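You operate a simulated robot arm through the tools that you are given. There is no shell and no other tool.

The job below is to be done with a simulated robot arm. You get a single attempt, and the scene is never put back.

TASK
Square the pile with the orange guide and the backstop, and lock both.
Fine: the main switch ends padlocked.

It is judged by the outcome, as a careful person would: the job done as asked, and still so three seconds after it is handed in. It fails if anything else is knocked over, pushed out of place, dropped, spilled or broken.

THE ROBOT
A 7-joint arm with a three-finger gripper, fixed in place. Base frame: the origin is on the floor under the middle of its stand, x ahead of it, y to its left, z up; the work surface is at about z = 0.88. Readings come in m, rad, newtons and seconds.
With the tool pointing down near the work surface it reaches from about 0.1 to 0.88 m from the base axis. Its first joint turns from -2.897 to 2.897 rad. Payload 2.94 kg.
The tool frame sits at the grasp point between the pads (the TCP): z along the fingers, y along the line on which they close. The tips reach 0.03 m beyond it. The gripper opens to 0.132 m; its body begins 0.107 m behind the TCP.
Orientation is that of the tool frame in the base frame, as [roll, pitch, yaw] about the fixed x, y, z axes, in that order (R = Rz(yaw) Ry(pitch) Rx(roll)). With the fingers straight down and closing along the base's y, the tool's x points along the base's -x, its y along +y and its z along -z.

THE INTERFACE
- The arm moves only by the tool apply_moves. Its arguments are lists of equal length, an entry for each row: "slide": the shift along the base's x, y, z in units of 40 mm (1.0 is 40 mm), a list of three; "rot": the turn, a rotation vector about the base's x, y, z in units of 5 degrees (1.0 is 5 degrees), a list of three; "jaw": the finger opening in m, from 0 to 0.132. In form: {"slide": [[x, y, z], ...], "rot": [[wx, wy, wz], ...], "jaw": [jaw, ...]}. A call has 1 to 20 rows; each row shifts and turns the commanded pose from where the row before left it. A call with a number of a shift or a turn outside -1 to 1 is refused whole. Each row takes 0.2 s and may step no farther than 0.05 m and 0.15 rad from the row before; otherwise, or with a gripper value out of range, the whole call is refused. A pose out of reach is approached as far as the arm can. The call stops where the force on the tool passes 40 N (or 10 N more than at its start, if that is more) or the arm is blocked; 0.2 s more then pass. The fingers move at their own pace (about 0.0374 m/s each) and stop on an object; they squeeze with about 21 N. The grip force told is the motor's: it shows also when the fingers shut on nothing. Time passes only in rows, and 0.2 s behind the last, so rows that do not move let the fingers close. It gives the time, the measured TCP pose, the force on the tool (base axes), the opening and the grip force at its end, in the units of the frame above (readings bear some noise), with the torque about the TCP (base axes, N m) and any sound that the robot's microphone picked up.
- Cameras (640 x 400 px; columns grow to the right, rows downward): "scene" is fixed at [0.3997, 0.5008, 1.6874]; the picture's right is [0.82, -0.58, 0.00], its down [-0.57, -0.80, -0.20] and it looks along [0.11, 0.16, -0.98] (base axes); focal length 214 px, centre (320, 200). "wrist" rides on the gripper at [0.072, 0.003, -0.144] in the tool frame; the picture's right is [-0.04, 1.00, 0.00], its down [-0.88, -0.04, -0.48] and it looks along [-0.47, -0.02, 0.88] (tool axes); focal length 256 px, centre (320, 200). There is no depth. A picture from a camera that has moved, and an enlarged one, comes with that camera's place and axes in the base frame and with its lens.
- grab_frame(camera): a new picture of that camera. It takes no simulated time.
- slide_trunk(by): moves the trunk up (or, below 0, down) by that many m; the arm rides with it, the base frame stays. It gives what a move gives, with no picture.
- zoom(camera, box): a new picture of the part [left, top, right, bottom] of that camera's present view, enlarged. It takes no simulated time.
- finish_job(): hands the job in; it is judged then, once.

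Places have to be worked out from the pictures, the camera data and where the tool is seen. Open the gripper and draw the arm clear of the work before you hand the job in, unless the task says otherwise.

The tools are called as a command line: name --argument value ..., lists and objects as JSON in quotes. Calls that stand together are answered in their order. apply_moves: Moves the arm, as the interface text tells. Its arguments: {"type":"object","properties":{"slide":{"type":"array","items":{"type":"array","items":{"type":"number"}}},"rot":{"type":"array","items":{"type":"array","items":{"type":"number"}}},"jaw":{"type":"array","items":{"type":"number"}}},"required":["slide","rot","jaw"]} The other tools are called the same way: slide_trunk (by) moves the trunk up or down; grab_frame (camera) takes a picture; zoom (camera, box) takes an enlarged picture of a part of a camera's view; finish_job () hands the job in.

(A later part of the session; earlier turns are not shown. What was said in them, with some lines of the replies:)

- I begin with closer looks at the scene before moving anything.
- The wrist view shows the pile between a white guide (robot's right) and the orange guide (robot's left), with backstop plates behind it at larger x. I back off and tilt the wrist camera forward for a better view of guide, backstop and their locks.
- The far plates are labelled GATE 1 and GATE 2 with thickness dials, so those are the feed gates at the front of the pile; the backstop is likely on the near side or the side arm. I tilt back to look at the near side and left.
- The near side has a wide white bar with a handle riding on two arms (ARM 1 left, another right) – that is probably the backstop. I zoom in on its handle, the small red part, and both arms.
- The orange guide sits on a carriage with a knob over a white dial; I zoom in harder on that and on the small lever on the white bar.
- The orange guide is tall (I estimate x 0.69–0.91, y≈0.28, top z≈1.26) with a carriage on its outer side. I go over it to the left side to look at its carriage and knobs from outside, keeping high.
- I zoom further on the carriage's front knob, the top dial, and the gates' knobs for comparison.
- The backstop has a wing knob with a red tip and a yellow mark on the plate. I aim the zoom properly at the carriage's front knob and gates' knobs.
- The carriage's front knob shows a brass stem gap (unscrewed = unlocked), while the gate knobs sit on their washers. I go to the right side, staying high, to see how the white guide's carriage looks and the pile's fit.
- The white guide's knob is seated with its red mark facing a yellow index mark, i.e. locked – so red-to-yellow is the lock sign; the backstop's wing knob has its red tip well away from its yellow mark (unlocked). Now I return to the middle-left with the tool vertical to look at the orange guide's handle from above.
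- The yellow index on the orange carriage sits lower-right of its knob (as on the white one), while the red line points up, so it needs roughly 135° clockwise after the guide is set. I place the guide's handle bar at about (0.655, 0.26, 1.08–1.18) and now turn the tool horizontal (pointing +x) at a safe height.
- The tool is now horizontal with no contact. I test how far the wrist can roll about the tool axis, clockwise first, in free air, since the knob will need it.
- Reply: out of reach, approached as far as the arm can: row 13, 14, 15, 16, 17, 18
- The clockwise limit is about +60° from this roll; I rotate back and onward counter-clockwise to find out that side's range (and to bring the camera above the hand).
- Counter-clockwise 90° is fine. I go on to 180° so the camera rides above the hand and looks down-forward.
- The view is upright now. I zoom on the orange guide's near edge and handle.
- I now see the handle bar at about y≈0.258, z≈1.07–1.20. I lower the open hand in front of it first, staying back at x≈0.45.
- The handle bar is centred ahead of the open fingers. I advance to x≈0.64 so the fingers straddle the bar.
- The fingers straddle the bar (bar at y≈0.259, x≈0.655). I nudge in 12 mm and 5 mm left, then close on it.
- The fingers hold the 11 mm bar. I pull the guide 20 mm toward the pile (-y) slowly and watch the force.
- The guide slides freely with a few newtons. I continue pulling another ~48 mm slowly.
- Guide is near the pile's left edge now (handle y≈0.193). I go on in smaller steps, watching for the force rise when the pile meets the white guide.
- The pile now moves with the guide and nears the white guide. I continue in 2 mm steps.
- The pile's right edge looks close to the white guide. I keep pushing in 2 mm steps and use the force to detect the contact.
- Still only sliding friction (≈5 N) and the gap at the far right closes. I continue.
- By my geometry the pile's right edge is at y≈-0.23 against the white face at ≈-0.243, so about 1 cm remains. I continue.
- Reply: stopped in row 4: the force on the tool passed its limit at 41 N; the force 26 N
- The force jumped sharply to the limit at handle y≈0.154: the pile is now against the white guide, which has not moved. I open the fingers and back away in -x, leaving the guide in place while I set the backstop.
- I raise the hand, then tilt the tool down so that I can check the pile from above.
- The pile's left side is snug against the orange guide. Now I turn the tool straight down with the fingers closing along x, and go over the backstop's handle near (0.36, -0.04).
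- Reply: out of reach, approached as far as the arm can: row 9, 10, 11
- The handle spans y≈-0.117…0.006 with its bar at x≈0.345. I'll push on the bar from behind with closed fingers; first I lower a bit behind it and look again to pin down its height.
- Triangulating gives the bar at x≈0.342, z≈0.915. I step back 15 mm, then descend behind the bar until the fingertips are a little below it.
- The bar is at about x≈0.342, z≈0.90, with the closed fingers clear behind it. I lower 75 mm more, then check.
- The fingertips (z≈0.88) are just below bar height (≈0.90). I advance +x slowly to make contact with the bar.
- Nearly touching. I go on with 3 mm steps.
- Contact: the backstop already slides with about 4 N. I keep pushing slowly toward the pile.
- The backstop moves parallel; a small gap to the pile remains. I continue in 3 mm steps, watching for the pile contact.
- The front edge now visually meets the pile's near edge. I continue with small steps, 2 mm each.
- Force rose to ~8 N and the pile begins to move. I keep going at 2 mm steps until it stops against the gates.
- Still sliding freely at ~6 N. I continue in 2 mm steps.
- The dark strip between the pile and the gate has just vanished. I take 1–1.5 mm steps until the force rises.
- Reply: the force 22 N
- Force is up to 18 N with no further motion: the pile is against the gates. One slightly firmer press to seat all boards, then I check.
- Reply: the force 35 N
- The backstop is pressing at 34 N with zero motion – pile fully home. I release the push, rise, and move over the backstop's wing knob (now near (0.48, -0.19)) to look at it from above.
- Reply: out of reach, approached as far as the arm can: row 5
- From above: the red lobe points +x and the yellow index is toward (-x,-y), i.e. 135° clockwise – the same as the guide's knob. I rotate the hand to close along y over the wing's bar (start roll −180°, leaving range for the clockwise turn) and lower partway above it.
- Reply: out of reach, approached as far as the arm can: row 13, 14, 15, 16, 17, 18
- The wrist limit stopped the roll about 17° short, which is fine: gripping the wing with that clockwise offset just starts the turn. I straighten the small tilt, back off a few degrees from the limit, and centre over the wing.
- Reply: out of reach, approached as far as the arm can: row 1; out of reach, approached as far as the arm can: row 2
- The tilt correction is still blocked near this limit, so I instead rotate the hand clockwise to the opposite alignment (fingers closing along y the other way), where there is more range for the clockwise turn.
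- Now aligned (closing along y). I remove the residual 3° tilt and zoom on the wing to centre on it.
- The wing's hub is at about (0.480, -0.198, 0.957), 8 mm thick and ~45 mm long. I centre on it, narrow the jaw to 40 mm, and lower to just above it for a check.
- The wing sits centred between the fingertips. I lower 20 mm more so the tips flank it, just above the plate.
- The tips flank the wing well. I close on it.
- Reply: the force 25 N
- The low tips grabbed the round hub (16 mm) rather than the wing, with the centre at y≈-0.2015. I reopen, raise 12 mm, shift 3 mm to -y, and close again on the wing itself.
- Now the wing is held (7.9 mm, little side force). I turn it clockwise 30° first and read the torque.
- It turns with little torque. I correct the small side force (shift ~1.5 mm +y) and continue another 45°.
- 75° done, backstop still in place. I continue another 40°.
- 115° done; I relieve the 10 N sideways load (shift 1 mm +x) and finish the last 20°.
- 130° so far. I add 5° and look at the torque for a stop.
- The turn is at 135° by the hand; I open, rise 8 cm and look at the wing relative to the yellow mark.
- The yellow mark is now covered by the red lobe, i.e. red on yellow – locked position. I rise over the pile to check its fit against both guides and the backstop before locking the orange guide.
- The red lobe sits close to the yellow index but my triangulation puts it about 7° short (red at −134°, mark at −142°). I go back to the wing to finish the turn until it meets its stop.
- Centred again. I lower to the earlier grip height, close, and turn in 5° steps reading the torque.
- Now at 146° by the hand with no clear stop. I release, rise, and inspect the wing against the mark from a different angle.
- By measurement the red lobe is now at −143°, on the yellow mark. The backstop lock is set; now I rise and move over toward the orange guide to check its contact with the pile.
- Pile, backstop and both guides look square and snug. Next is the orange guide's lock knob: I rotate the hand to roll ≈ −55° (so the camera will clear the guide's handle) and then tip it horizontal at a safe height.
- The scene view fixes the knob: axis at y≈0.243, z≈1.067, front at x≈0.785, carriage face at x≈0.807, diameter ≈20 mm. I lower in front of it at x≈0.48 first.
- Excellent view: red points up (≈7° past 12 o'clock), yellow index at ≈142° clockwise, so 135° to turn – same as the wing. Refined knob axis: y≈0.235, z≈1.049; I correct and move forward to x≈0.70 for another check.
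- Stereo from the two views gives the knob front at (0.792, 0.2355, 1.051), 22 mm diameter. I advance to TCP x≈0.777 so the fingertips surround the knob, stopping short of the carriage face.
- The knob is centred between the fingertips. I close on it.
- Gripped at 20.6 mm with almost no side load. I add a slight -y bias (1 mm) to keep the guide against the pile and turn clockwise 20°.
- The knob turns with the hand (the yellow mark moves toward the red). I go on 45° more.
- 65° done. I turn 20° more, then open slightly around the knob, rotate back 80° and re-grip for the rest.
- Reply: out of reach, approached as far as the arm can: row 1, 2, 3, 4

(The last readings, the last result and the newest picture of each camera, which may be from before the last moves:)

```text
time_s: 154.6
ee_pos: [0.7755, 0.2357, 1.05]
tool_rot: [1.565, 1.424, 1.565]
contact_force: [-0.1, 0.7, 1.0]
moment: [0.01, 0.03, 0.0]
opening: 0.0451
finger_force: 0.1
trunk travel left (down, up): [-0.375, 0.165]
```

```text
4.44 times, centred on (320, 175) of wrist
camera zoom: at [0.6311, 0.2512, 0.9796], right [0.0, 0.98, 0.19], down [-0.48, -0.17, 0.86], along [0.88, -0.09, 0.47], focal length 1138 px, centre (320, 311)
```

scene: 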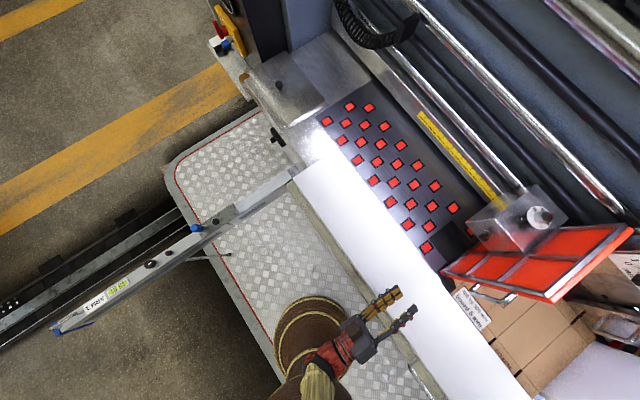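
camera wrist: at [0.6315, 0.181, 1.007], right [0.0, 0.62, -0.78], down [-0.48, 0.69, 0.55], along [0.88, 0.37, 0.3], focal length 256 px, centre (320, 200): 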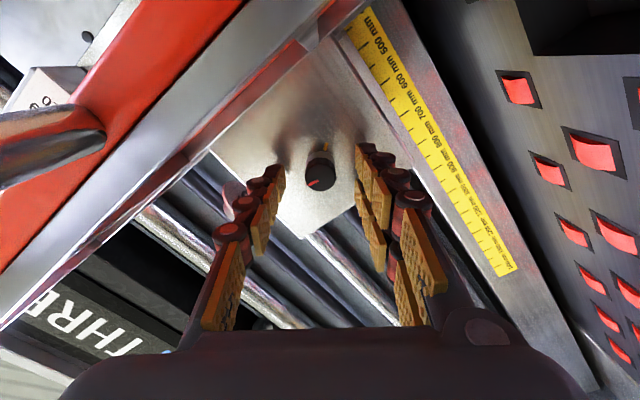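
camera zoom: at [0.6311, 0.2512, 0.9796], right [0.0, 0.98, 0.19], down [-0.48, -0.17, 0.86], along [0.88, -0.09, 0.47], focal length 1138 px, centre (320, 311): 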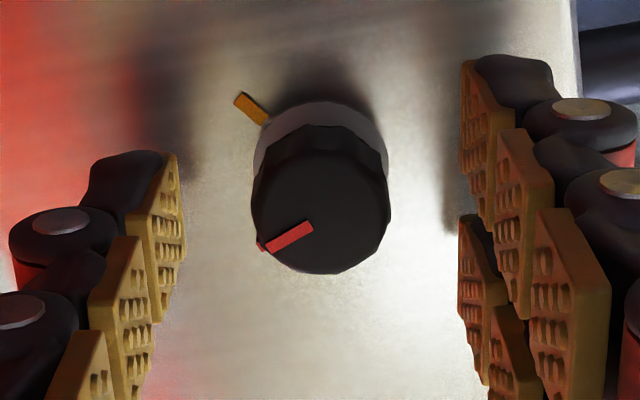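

The limit here is at this roll, with the knob turned 65°. With jaws open around the knob, I rotate the hand back 80° and re-grip.

apply_moves --slide '[[0, 0, 0], [0, 0, 0], [0, 0, 0], [0, 0, 0], [0, 0, 0], [0, 0, 0], [0, 0, 0], [0, 0, 0], [0, 0, 0], [0, 0, 0], [0, 0, 0], [0, 0, 0], [0, 0, 0], [0, 0, 0], [0, 0, 0], [0, 0, 0], [0, 0, 0]]' --rot '[[-1, 0, 0], [-1, 0, 0], [-1, 0, 0], [-1, 0, 0], [-1, 0, 0], [-1, 0, 0], [-1, 0, 0], [-1, 0, 0], [-1, 0, 0], [-1, 0, 0], [-1, 0, 0], [-1, 0, 0], [-1, 0, 0], [-1, 0, 0], [-1, 0, 0], [-1, 0, 0], [0, 0, 0]]' --jaw '[0.045, 0.045, 0.045, 0.045, 0.045, 0.045, 0.045, 0.045, 0.045, 0.045, 0.045, 0.045, 0.045, 0.045, 0.045, 0.045, 0.045]'

grab_frame --camera "wrist"

zoom --camera "wrist" --box '[260, 130, 380, 220]'

```text
time_s: 158.2
ee_pos: [0.7773, 0.2352, 1.0493]
tool_rot: [-1.569, 0.321, -1.569]
contact_force: [0.3, -0.9, 0.1]
moment: [-0.01, 0.0, -0.01]
opening: 0.0449
finger_force: 0.0
trunk travel left (down, up): [-0.375, 0.165]
```

```text
taken
camera wrist: at [0.6312, 0.17, 1.0252], right [0.0, 0.36, -0.93], down [-0.48, 0.82, 0.31], along [0.88, 0.45, 0.17], focal length 256 px, centre (320, 200)
```

wrist: 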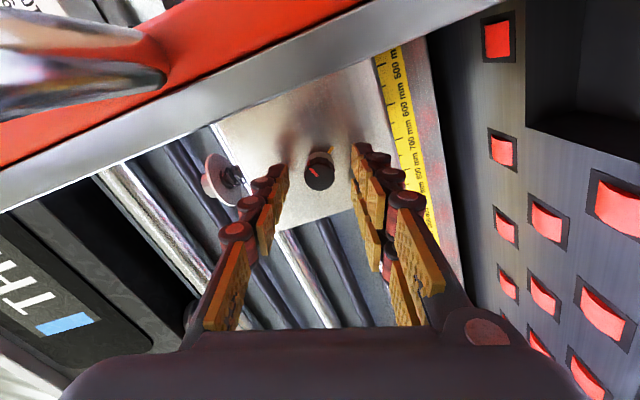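

```text
4.44 times, centred on (320, 175) of wrist
camera zoom: at [0.6312, 0.17, 1.0252], right [0.0, 0.36, -0.93], down [-0.48, 0.82, 0.31], along [0.88, 0.45, 0.17], focal length 1138 px, centre (320, 311)
```

zoom: 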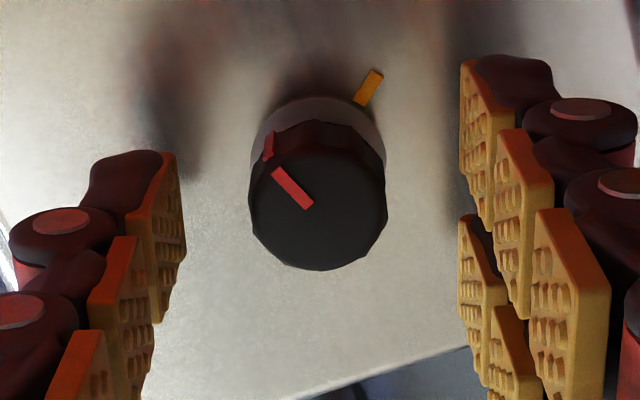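

Red is now at ≈71° and the mark at ≈142°, so about 70° remain. I close on the knob and turn 40° clockwise with a light -y bias.

apply_moves --slide '[[0, 0, 0], [0, 0, 0], [0, 0, 0], [0, 0, 0], [0, 0, 0], [0, -0.02, 0], [0, 0, 0], [0, 0, 0], [0, 0, 0], [0, 0, 0], [0, 0, 0], [0, 0, 0], [0, 0, 0], [0, 0, 0], [0, 0, 0]]' --rot '[[0, 0, 0], [0, 0, 0], [0, 0, 0], [0, 0, 0], [0, 0, 0], [0, 0, 0], [1, 0, 0], [1, 0, 0], [1, 0, 0], [1, 0, 0], [1, 0, 0], [1, 0, 0], [1, 0, 0], [1, 0, 0], [0, 0, 0]]' --jaw '[0.035, 0.025, 0.01, 0, 0, 0, 0, 0, 0, 0, 0, 0, 0, 0, 0]'

zoom --camera "wrist" --box '[260, 130, 380, 220]'

```text
time_s: 161.3
ee_pos: [0.7753, 0.2356, 1.0512]
tool_rot: [-1.567, 1.021, -1.567]
contact_force: [6.0, 0.5, 4.1]
moment: [0.07, 0.01, -0.02]
opening: 0.0204
finger_force: 45.0
trunk travel left (down, up): [-0.375, 0.165]
```

```text
4.44 times, centred on (320, 175) of wrist
camera zoom: at [0.6314, 0.2023, 0.9882], right [0.0, 0.87, -0.48], down [-0.48, 0.43, 0.77], along [0.88, 0.23, 0.42], focal length 1138 px, centre (320, 311)
```

zoom: 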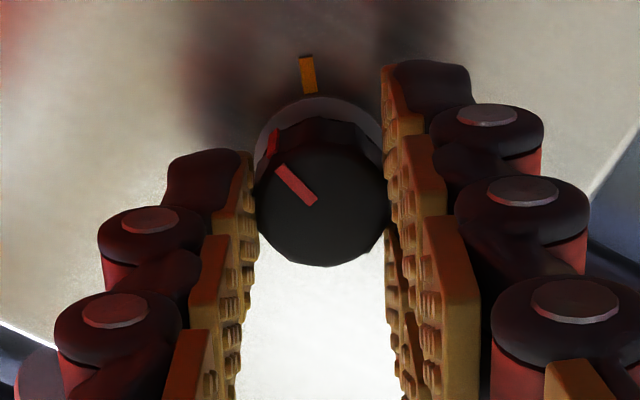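

It is turning well, with the yellow mark approaching the red. I turn another 30°.

apply_moves --slide '[[0, 0, 0], [0, 0, 0], [0, 0, 0], [0, 0, 0], [0, 0, 0], [0, 0, 0], [0, 0, 0]]' --rot '[[1, 0, 0], [1, 0, 0], [1, 0, 0], [1, 0, 0], [1, 0, 0], [1, 0, 0], [0, 0, 0]]' --jaw '[0, 0, 0, 0, 0, 0, 0]'

zoom --camera "wrist" --box '[260, 130, 380, 220]'

```text
time_s: 162.9
ee_pos: [0.7757, 0.2345, 1.0498]
tool_rot: [-1.512, 1.544, -1.512]
contact_force: [5.7, -0.2, 3.9]
moment: [0.09, -0.78, -0.04]
opening: 0.0202
finger_force: 44.6
trunk travel left (down, up): [-0.375, 0.165]
```

```text
4.44 times, centred on (320, 175) of wrist
camera zoom: at [0.6314, 0.2385, 0.9791], right [0.0, 1.0, 0.02], down [-0.48, -0.01, 0.88], along [0.88, -0.01, 0.48], focal length 1138 px, centre (320, 311)
```

zoom: 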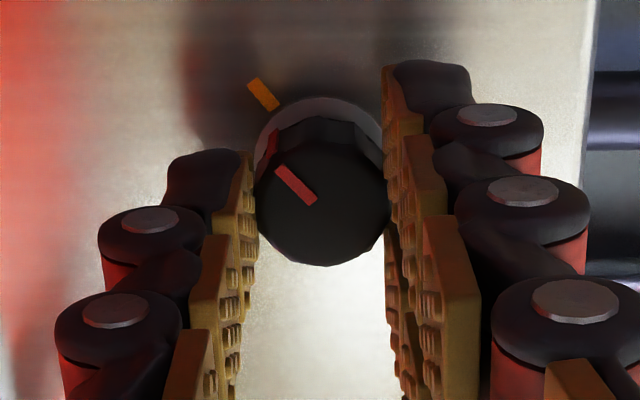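

Red is now nearly collinear with the yellow mark (≈140° vs ≈142–144°). I add a final 4° and read the torque.

apply_moves --slide '[[0, 0, 0], [0, 0, 0], [0, 0, 0]]' --rot '[[0.8, 0, 0], [0, 0, 0], [0, 0, 0]]' --jaw '[0, 0, 0]'

zoom --camera "wrist" --box '[260, 130, 380, 220]'

```text
time_s: 163.8
ee_pos: [0.776, 0.2347, 1.0508]
tool_rot: [1.53, 1.528, 1.532]
contact_force: [6.4, 0.7, 6.4]
moment: [0.15, 0.13, 0.02]
opening: 0.0203
finger_force: 45.2
trunk travel left (down, up): [-0.375, 0.165]
```

```text
4.44 times, centred on (320, 175) of wrist
camera zoom: at [0.6314, 0.2434, 0.9792], right [0.0, 1.0, 0.09], down [-0.48, -0.08, 0.88], along [0.88, -0.04, 0.48], focal length 1138 px, centre (320, 311)
```

zoom: 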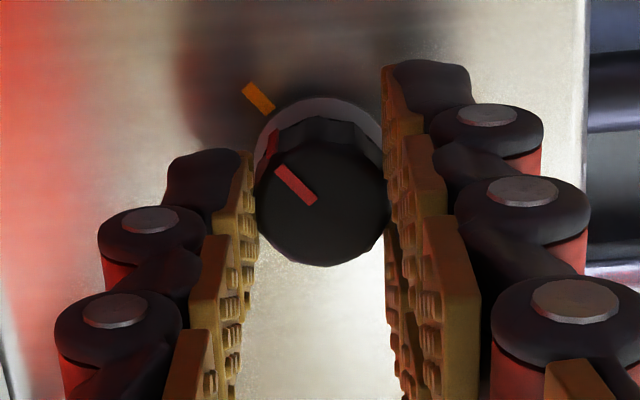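

Red and yellow are collinear and the torque rises (0.15 N·m). I try 3° more to tell whether it has reached its stop.

apply_moves --slide '[[0, 0, 0], [0, 0, 0], [0, 0, 0]]' --rot '[[0.6, 0, 0], [0, 0, 0], [0, 0, 0]]' --jaw '[0, 0, 0]'

zoom --camera "wrist" --box '[260, 130, 380, 220]'

```text
time_s: 164.6
ee_pos: [0.7757, 0.2355, 1.0499]
tool_rot: [1.554, 1.476, 1.55]
contact_force: [1.8, 0.5, 5.0]
moment: [0.08, -0.24, 0.01]
opening: 0.0204
finger_force: 44.7
trunk travel left (down, up): [-0.375, 0.165]
```

```text
4.44 times, centred on (320, 175) of wrist
camera zoom: at [0.6314, 0.2472, 0.9795], right [0.0, 0.99, 0.14], down [-0.48, -0.12, 0.87], along [0.88, -0.07, 0.47], focal length 1138 px, centre (320, 311)
```

zoom: 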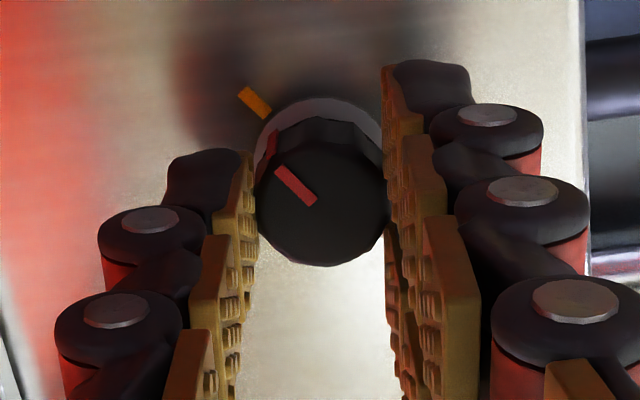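

The knob went on turning: red is now ≈5° past the mark. I ease it back 2.5° so it sits right on the index, then release and check.

apply_moves --slide '[[0, 0, 0], [0, 0, 0], [0, 0, 0], [0, 0, 0], [0, 0, 0], [0, 0, 0]]' --rot '[[-0.5, 0, 0], [0, 0, 0], [0, 0, 0], [0, 0, 0], [0, 0, 0], [0, 0, 0]]' --jaw '[0, 0, 0, 0.03, 0.045, 0.05]'

zoom --camera "wrist" --box '[260, 130, 380, 220]'

zoom --camera "wrist" --box '[300, 145, 340, 185]'

```text
time_s: 165.9
ee_pos: [0.7761, 0.2346, 1.0494]
tool_rot: [1.55, 1.521, 1.548]
contact_force: [-0.8, 0.1, 0.8]
moment: [-0.01, 0.0, 0.02]
opening: 0.05
finger_force: 0.1
trunk travel left (down, up): [-0.375, 0.165]
```

```text
4.44 times, centred on (320, 175) of wrist
camera zoom: at [0.6312, 0.2437, 0.9791], right [0.0, 1.0, 0.09], down [-0.48, -0.08, 0.88], along [0.88, -0.05, 0.47], focal length 1138 px, centre (320, 311)
```

zoom: 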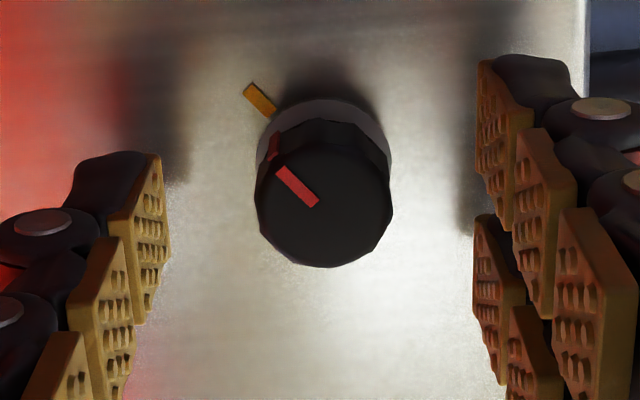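

```text
10.00 times, centred on (320, 165) of wrist
camera zoom: at [0.6312, 0.2437, 0.9791], right [0.0, 1.0, 0.09], down [-0.48, -0.08, 0.88], along [0.88, -0.05, 0.47], focal length 2560 px, centre (320, 550)
```

zoom: 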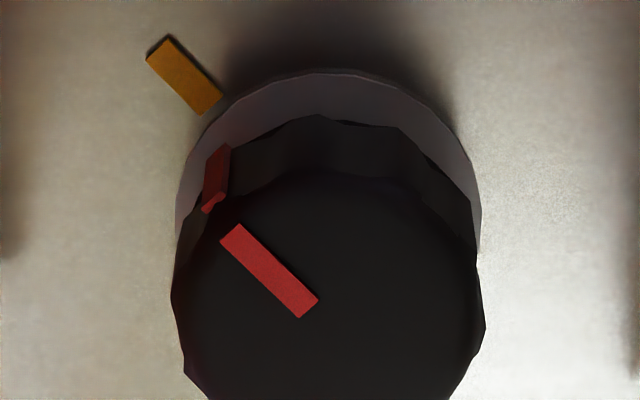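

Red is now on the yellow index. To confirm the lock, I grip the knob again and nudge the guide just 1.6 mm in +y, reading the force (free sliding was ~5 N), then return.

apply_moves --slide '[[0, 0, 0], [0, 0, 0], [0, 0, 0], [0, 0, 0], [0, 0, 0], [0, 0, 0]]' --rot '[[0, 0, 0], [0, 0, 0], [0, 0, 0], [0, 0, 0], [0, 0, 0], [0, 0, 0]]' --jaw '[0.035, 0.025, 0.01, 0, 0, 0]'

apply_moves --slide '[[0, 0.03, 0], [0, 0.03, 0], [0, 0, 0]]' --rot '[[0, 0, 0], [0, 0, 0], [0, 0, 0]]' --jaw '[0, 0, 0]'

zoom --camera "scene" --box '[420, 180, 560, 290]'

```text
time_s: 167.3
ee_pos: [0.776, 0.2357, 1.0498]
tool_rot: [1.541, 1.52, 1.542]
contact_force: [0.1, 1.6, 0.3]
moment: [0.08, 0.19, -0.07]
opening: 0.0204
finger_force: 44.7
trunk travel left (down, up): [-0.375, 0.165]
```

```text
time_s: 168.2
ee_pos: [0.776, 0.2356, 1.0499]
tool_rot: [1.541, 1.515, 1.537]
contact_force: [-0.4, -9.7, 2.3]
moment: [0.05, 0.09, -0.46]
opening: 0.0203
finger_force: 45.1
trunk travel left (down, up): [-0.375, 0.165]
```

```text
3.64 times, centred on (490, 235) of scene
camera zoom: at [0.3997, 0.5008, 1.6874], right [0.82, -0.58, 0.0], down [-0.57, -0.8, -0.2], along [0.11, 0.16, -0.98], focal length 780 px, centre (-298, 73)
```

zoom: 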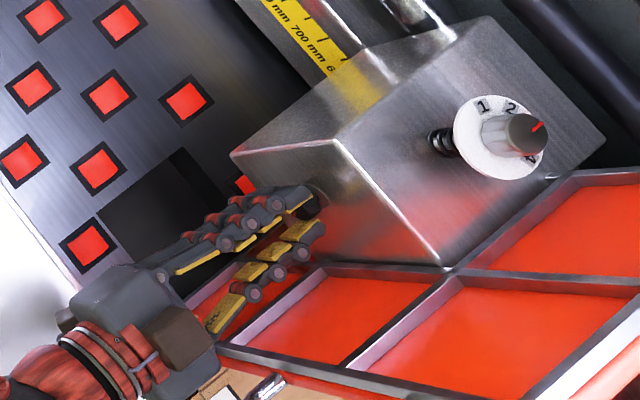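

No motion at ~10 N. One more small nudge to ~17 N for certainty.

apply_moves --slide '[[0, 0.04, 0], [0, 0, 0]]' --rot '[[0, 0, 0], [0, 0, 0]]' --jaw '[0, 0]'

apply_moves --slide '[[0, -0.1, 0], [0, 0, 0], [0, 0, 0], [0, 0, 0], [0, 0, 0], [0, 0, 0]]' --rot '[[0, 0, 0], [0, 0, 0], [0, 0, 0], [0, 0, 0], [0, 0, 0], [0, 0, 0]]' --jaw '[0, 0, 0.03, 0.045, 0.05, 0.05]'

zoom --camera "wrist" --box '[260, 130, 380, 220]'

```text
time_s: 168.8
ee_pos: [0.7749, 0.2346, 1.05]
tool_rot: [1.546, 1.519, 1.543]
contact_force: [-3.3, -20.6, 1.3]
moment: [0.06, -0.54, -0.81]
opening: 0.0202
finger_force: 45.2
trunk travel left (down, up): [-0.375, 0.165]
```

```text
time_s: 170.2
ee_pos: [0.777, 0.2353, 1.0494]
tool_rot: [1.542, 1.52, 1.544]
contact_force: [-0.1, 0.5, 0.1]
moment: [-0.01, -0.03, 0.03]
opening: 0.05
finger_force: 0.1
trunk travel left (down, up): [-0.375, 0.165]
```

```text
4.44 times, centred on (320, 175) of wrist
camera zoom: at [0.6315, 0.2438, 0.9785], right [0.0, 1.0, 0.09], down [-0.48, -0.08, 0.88], along [0.88, -0.05, 0.47], focal length 1138 px, centre (320, 311)
```

zoom: 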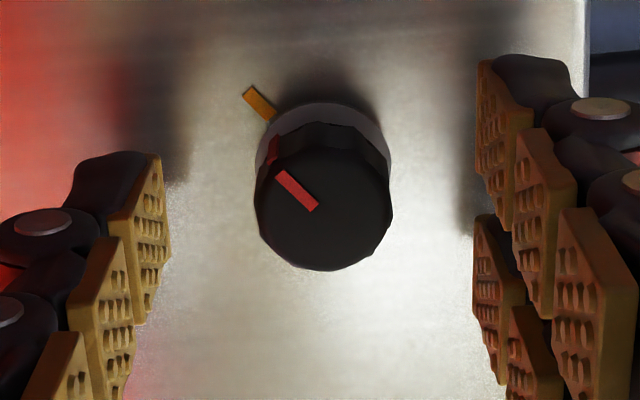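

The guide held 20 N with no motion: the orange guide is locked. I back the hand out along -x and rise.

apply_moves --slide '[[-0.4, 0, 0], [-0.7, 0, 0], [-0.9, 0, 0], [-0.9, 0, 0], [-0.9, 0, 0], [-0.9, 0, 0], [-0.9, 0, 0], [-0.9, 0, 0], [-0.5, 0, 0.5], [0, 0, 0.9], [0, 0, 0.9], [0, 0, 0.9], [0, 0, 0.9], [0, 0, 0.9], [0, 0, 0.9], [0, 0, 0.9], [0, 0, 0.9], [0, 0, 0.9], [0, 0, 0]]' --rot '[[0, 0, 0], [0, 0, 0], [0, 0, 0], [0, 0, 0], [0, 0, 0], [0, 0, 0], [0, 0, 0], [0, 0, 0], [0, 0, 0], [0, 0, 0], [0, 0, 0], [0, 0, 0], [0, 0, 0], [0, 0, 0], [0, 0, 0], [0, 0, 0], [0, 0, 0], [0, 0, 0], [0, 0, 0]]' --jaw '[0.05, 0.05, 0.05, 0.05, 0.05, 0.05, 0.05, 0.05, 0.05, 0.05, 0.05, 0.05, 0.05, 0.05, 0.05, 0.05, 0.05, 0.05, 0.05]'

zoom --camera "scene" --box '[470, 210, 520, 250]'

zoom --camera "scene" --box '[400, 240, 640, 400]'

```text
time_s: 174.2
ee_pos: [0.5139, 0.2667, 1.4127]
tool_rot: [1.548, 1.519, 1.547]
contact_force: [1.0, -0.3, -0.2]
moment: [0.01, 0.0, 0.01]
opening: 0.05
finger_force: 0.2
out of reach, approached as far as the arm can: row 6, 7, 8
trunk travel left (down, up): [-0.375, 0.165]
```

```text
10.00 times, centred on (495, 230) of scene
camera zoom: at [0.3997, 0.5008, 1.6874], right [0.82, -0.58, 0.0], down [-0.57, -0.8, -0.2], along [0.11, 0.16, -0.98], focal length 2145 px, centre (-1430, -100)
```

zoom: 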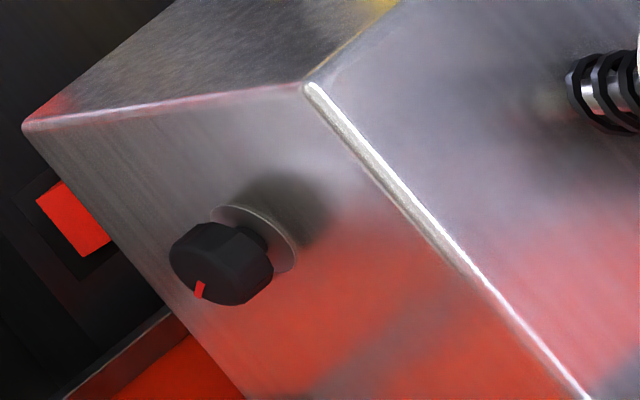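

```text
2.50 times, centred on (520, 320) of scene
camera zoom: at [0.3997, 0.5008, 1.6874], right [0.82, -0.58, 0.0], down [-0.57, -0.8, -0.2], along [0.11, 0.16, -0.98], focal length 536 px, centre (-180, -100)
```

zoom: 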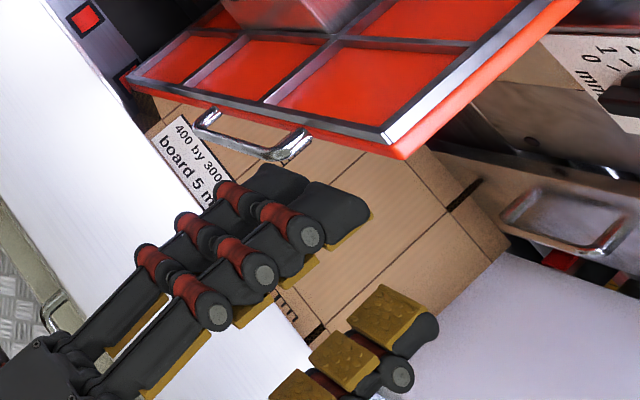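

The knob is now seated (no brass showing) and the carriage has not shifted. I tip the tool down again and go over to the wing knob to verify the backstop's lock the same way.

apply_moves --slide '[[0, 0, 0], [0, 0, 0], [0, 0, 0], [0, 0, 0], [0, 0, 0], [0, 0, 0], [0, 0, 0], [0, -0.5, 0], [0, -0.5, 0], [0, -0.5, 0], [0, -0.5, 0], [0, -0.5, 0], [0, -0.5, 0], [0, -0.5, 0], [0, -0.5, 0], [0, -0.5, 0], [0, -0.5, 0], [0, -0.5, 0], [0, 0, 0]]' --rot '[[0, 1, 0], [0, 1, 0], [0, 1, 0], [0, 1, 0], [0, 1, 0], [0, 1, 0], [0, 1, 0], [0, 1, 0], [0, 1, 0], [0, 1, 0], [0, 1, 0], [0, 1, 0], [0, 1, 0], [0, 1, 0], [0, 1, 0], [0, 1, 0], [0, 1, 0], [0, 1, 0], [0, 0, 0]]' --jaw '[0.05, 0.05, 0.05, 0.05, 0.05, 0.05, 0.05, 0.05, 0.05, 0.05, 0.05, 0.05, 0.05, 0.05, 0.05, 0.05, 0.05, 0.05, 0.05]'

apply_moves --slide '[[-0.1, -0.9, -0.7], [-0.1, -0.9, -0.7], [-0.1, -0.9, -0.7], [-0.1, -0.9, -0.7], [-0.1, -0.9, -0.7], [-0.1, -0.9, -0.7], [-0.1, -0.7, -0.7], [-0.1, 0, -0.7], [0, 0, -0.7], [0, 0, -0.7], [0, 0, 0]]' --rot '[[0, 0, 1], [0, 0, 1], [0, 0, 1], [0, 0, 1], [0, 0, 1], [0, 0, 1], [0, 0, 1], [0, 0, 0], [0, 0, 0], [0, 0, 0], [0, 0, 0]]' --jaw '[0.05, 0.05, 0.05, 0.05, 0.05, 0.05, 0.05, 0.05, 0.05, 0.05, 0.05]'

grab_frame --camera "wrist"

```text
time_s: 178.2
ee_pos: [0.5128, 0.0454, 1.4152]
tool_rot: [-3.141, 0.001, 3.092]
contact_force: [1.1, -0.4, -0.1]
moment: [0.02, -0.01, -0.02]
opening: 0.0501
finger_force: 0.0
trunk travel left (down, up): [-0.375, 0.165]
```

```text
time_s: 180.6
ee_pos: [0.4815, -0.1963, 1.1352]
tool_rot: [-3.138, 0.002, -2.581]
contact_force: [-0.2, 0.7, 0.0]
moment: [-0.01, 0.01, 0.02]
opening: 0.0501
finger_force: 0.2
trunk travel left (down, up): [-0.375, 0.165]
```

```text
taken
camera wrist: at [0.4175, -0.2308, 1.2806], right [-0.49, 0.87, 0.0], down [0.76, 0.43, 0.48], along [0.42, 0.23, -0.88], focal length 256 px, centre (320, 200)
```

wrist: 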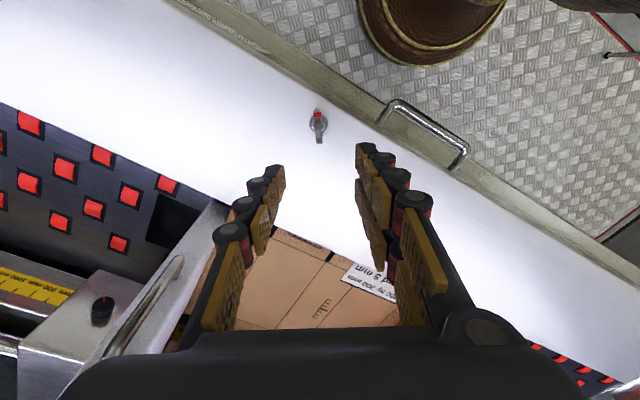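

zoom --camera "wrist" --box '[290, 95, 350, 155]'

zoom --camera "wrist" --box '[200, 220, 400, 330]'

```text
6.67 times, centred on (320, 125) of wrist
camera zoom: at [0.4175, -0.2308, 1.2806], right [-0.49, 0.87, 0.0], down [0.76, 0.43, 0.48], along [0.42, 0.23, -0.88], focal length 1707 px, centre (320, 700)
```

zoom: 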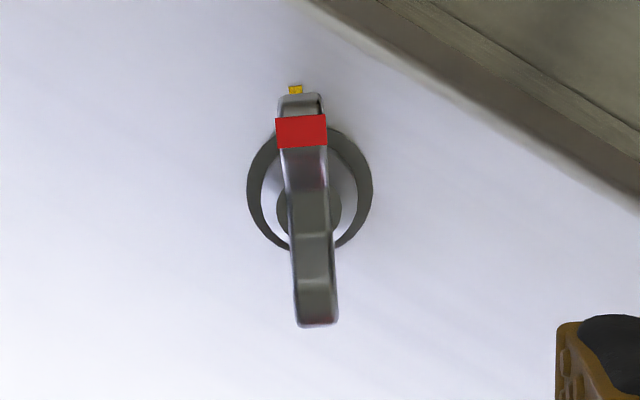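

```text
3.20 times, centred on (300, 275) of wrist
camera zoom: at [0.4175, -0.2308, 1.2806], right [-0.49, 0.87, 0.0], down [0.76, 0.43, 0.48], along [0.42, 0.23, -0.88], focal length 819 px, centre (384, -40)
```

zoom: 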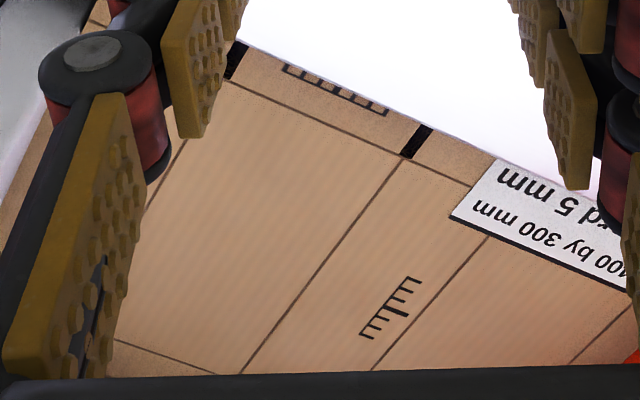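

The red lobe lies exactly over the yellow mark. I align the grip with it (+4.5°), grip, and nudge -x gently to confirm that the backstop is held.

apply_moves --slide '[[-0.02, -0.07, -0.6], [0, 0, -0.8], [0, 0, -0.8], [0, 0, -0.8], [0, 0, -0.45], [0, 0, 0], [0, 0, 0]]' --rot '[[0, 0, 0.9], [0, 0, 0], [0, 0, 0], [0, 0, 0], [0, 0, 0], [0, 0, 0], [0, 0, 0]]' --jaw '[0.045, 0.04, 0.04, 0.04, 0.04, 0.04, 0.04]'

zoom --camera "wrist" --box '[260, 120, 380, 220]'

```text
time_s: 182.2
ee_pos: [0.4798, -0.2009, 0.9969]
tool_rot: [-3.139, 0.003, -2.502]
contact_force: [-0.3, -1.0, 1.1]
moment: [-0.01, -0.02, 0.04]
opening: 0.0401
finger_force: 0.1
trunk travel left (down, up): [-0.375, 0.165]
```

```text
4.00 times, centred on (320, 170) of wrist
camera zoom: at [0.4184, -0.2392, 1.1418], right [-0.56, 0.83, 0.0], down [0.73, 0.49, 0.48], along [0.4, 0.27, -0.88], focal length 1024 px, centre (320, 320)
```

zoom: 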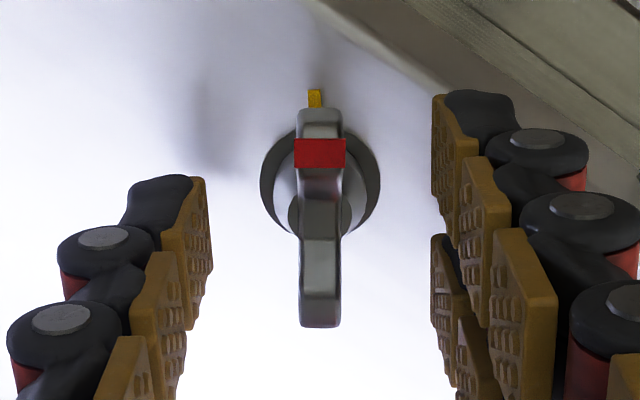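

The wing is aligned and centred, red over yellow. I close and nudge 2.4 mm in -x to test the lock.

apply_moves --slide '[[0, 0, 0], [0, 0, 0], [0, 0, 0], [0, 0, 0], [0, 0, 0], [0, 0, 0]]' --rot '[[0, 0, 0], [0, 0, 0], [0, 0, 0], [0, 0, 0], [0, 0, 0], [0, 0, 0]]' --jaw '[0.03, 0.02, 0.01, 0, 0, 0]'

apply_moves --slide '[[-0.03, 0, 0], [-0.03, 0, 0], [0, 0, 0]]' --rot '[[0, 0, 0], [0, 0, 0], [0, 0, 0]]' --jaw '[0, 0, 0]'

```text
time_s: 183.6
ee_pos: [0.4792, -0.2016, 0.9968]
tool_rot: [-3.141, 0.002, -2.503]
contact_force: [0.2, -0.2, -1.8]
moment: [0.24, -0.29, -0.05]
opening: 0.0077
finger_force: 35.9
trunk travel left (down, up): [-0.375, 0.165]
```

```text
time_s: 184.3
ee_pos: [0.4791, -0.1997, 0.9983]
tool_rot: [-3.14, 0.002, -2.504]
contact_force: [12.6, 4.1, -9.6]
moment: [0.4, -0.7, 0.02]
opening: 0.008
finger_force: 36.1
trunk travel left (down, up): [-0.375, 0.165]
```

The backstop held 12.6 N (it slid freely at ~4 N before) without moving: it is locked. I undo the nudge, release and withdraw upward.

apply_moves --slide '[[0.06, 0, 0], [0, 0, 0], [0, 0, 0], [0, 0, 0], [0, 0, 0], [0, 0, 0.4], [0, 0, 0.8], [0, 0, 0.8], [0, 0, 0.8], [0, 0, 0.9], [0, 0, 0.9], [0, 0, 0.9], [0, 0, 0.9], [0, 0, 0.9], [0, 0, 0.9], [0, 0, 0.9], [0, 0, 0.9], [0, 0, 0.9], [0, 0, 0]]' --rot '[[0, 0, 0], [0, 0, 0], [0, 0, 0], [0, 0, 0], [0, 0, 0], [0, 0, 0], [0, 0, 0], [0, 0, 0], [0, 0, 0], [0, 0, 0], [0, 0, 0], [0, 0, 0], [0, 0, 0], [0, 0, 0], [0, 0, 0], [0, 0, 0], [0, 0, 0], [0, 0, 0], [0, 0, 0]]' --jaw '[0, 0, 0.02, 0.035, 0.05, 0.06, 0.08, 0.1, 0.12, 0.13, 0.13, 0.13, 0.13, 0.13, 0.13, 0.13, 0.13, 0.13, 0.13]'

grab_frame --camera "wrist"

grab_frame --camera "scene"

zoom --camera "wrist" --box '[290, 60, 350, 130]'

```text
time_s: 188.3
ee_pos: [0.4803, -0.203, 1.4315]
tool_rot: [3.141, 0.001, -2.503]
contact_force: [-0.9, 0.3, 0.2]
moment: [0.0, -0.01, -0.02]
opening: 0.1301
finger_force: 0.0
trunk travel left (down, up): [-0.375, 0.165]
```

```text
taken
camera wrist: at [0.4194, -0.2416, 1.5778], right [-0.56, 0.83, 0.0], down [0.73, 0.49, 0.48], along [0.4, 0.27, -0.88], focal length 256 px, centre (320, 200)
```

wrist: 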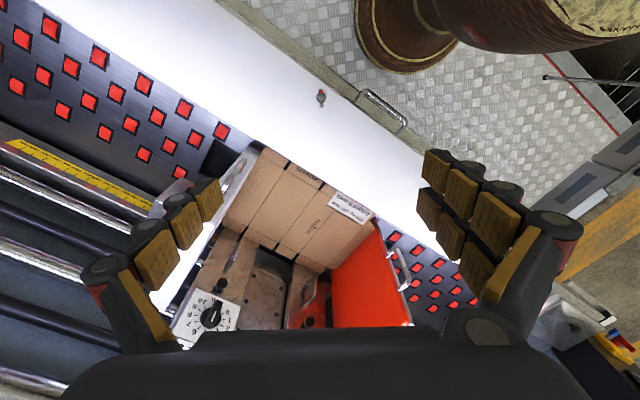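

```text
taken
```

scene: 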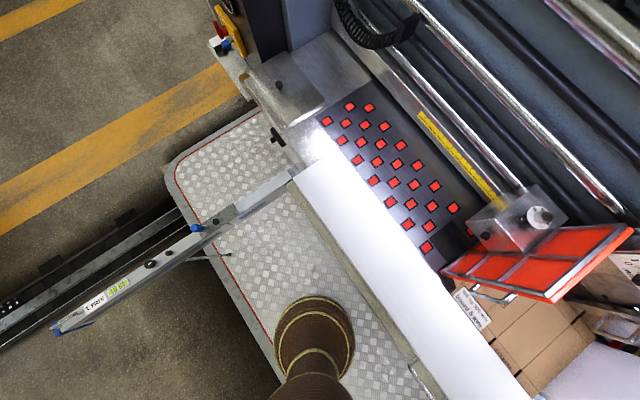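

```text
5.71 times, centred on (320, 95) of wrist
camera zoom: at [0.4194, -0.2416, 1.5778], right [-0.56, 0.83, 0.0], down [0.73, 0.49, 0.48], along [0.4, 0.27, -0.88], focal length 1463 px, centre (320, 800)
```

zoom: 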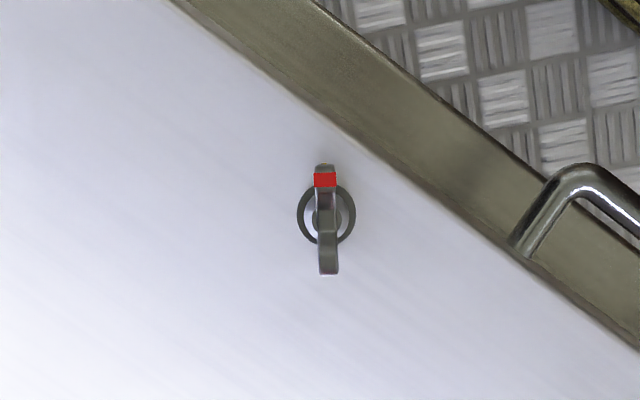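

Both locks hold. For completeness I look once more at the pile's fit and at the main switch (about 1.6 m away, out of reach).

zoom --camera "wrist" --box '[180, 130, 440, 330]'

zoom --camera "wrist" --box '[570, 290, 640, 370]'

zoom --camera "scene" --box '[205, 0, 265, 60]'

```text
2.00 times, centred on (310, 230) of wrist
camera zoom: at [0.4194, -0.2416, 1.5778], right [-0.56, 0.83, 0.0], down [0.73, 0.49, 0.48], along [0.4, 0.27, -0.88], focal length 512 px, centre (340, 140)
```

zoom: 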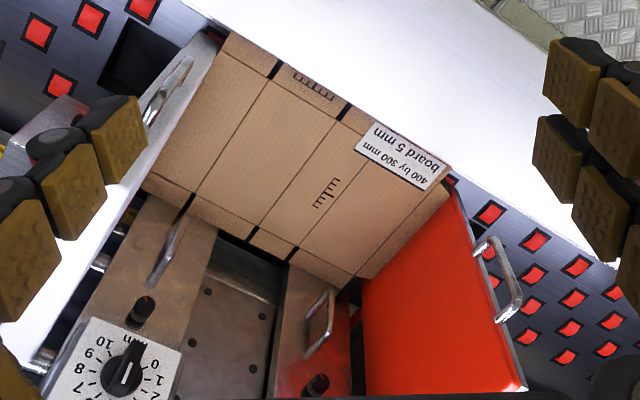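

```text
5.00 times, centred on (605, 330) of wrist
camera zoom: at [0.4194, -0.2416, 1.5778], right [-0.56, 0.83, 0.0], down [0.73, 0.49, 0.48], along [0.4, 0.27, -0.88], focal length 1280 px, centre (-1105, -450)
```

zoom: 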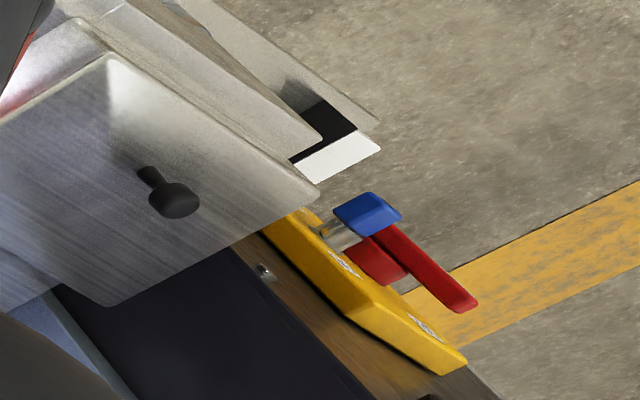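

```text
6.67 times, centred on (235, 30) of scene
camera zoom: at [0.3997, 0.5008, 1.6874], right [0.82, -0.58, 0.0], down [-0.57, -0.8, -0.2], along [0.11, 0.16, -0.98], focal length 1430 px, centre (887, 1333)
```

zoom: 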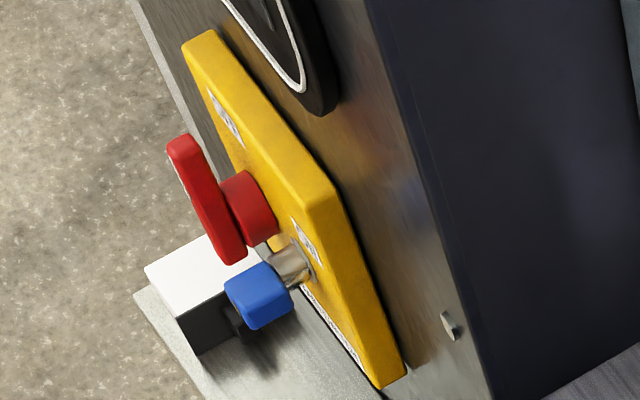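

The pile sits flush against the white guide, the orange guide, the gates and the backstop; both locks hold. The main switch still carries its padlock and was not touched. I draw the open hand a bit further up and back before handing in.

apply_moves --slide '[[-0.3, 0.4, 0.5], [-0.3, 0.4, 0.5], [-0.3, 0.4, 0.5], [0, 0.4, 0], [0, 0, 0], [0, 0, 0]]' --rot '[[0, 0, 0], [0, 0, 0], [0, 0, 0], [0, 0, 0], [0, 0, 0], [0, 0, 0]]' --jaw '[0.13, 0.13, 0.13, 0.13, 0.13, 0.13]'

grab_frame --camera "scene"

```text
time_s: 189.8
ee_pos: [0.4444, -0.1379, 1.4926]
tool_rot: [3.141, 0.0, -2.503]
contact_force: [-0.6, -1.0, 1.1]
moment: [-0.04, 0.01, 0.0]
opening: 0.1298
finger_force: 0.1
trunk travel left (down, up): [-0.375, 0.165]
```

```text
taken
```

scene: 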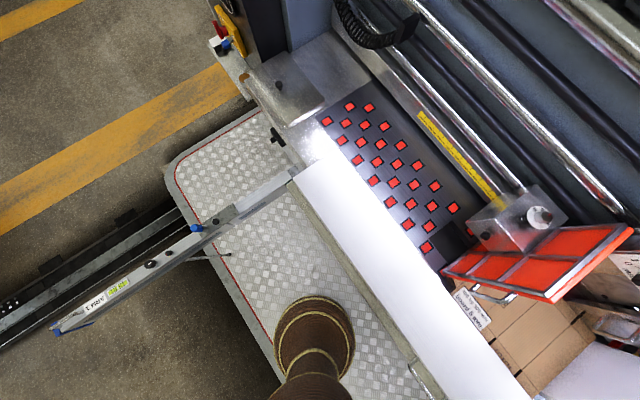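

The arm is clear, the gripper is open, and everything is in place: pile squared, guide and backstop locked, main switch padlocked. I hand the job in.

finish_job

```text
The job is handed in.
```

The pile is squared, the orange guide and the backstop are both locked, and the job is handed in.

- **Pile:** I drew the orange guide in until the pile met the white guide. Then I pushed the backstop until the pile stopped against the gates. In the last pictures it sits flush on all sides.
- **Orange guide:** its knob was turned about 135° clockwise until the red line met the yellow mark. Afterwards it held a 20 N test pull without moving; before locking it slid at about 5 N.
- **Backstop:** its wing knob was turned the same way, red tip over the yellow mark. It held a 12.6 N test pull without moving; before locking it slid at about 4 N.
- **Main switch:** I did not touch it. In the last close-ups its blue padlock was still in place.

Neither knob came to a hard stop, so I set both by their marks and confirmed them with the test pulls. I saw nothing else knocked over or moved out of place, and the arm was left open and clear.
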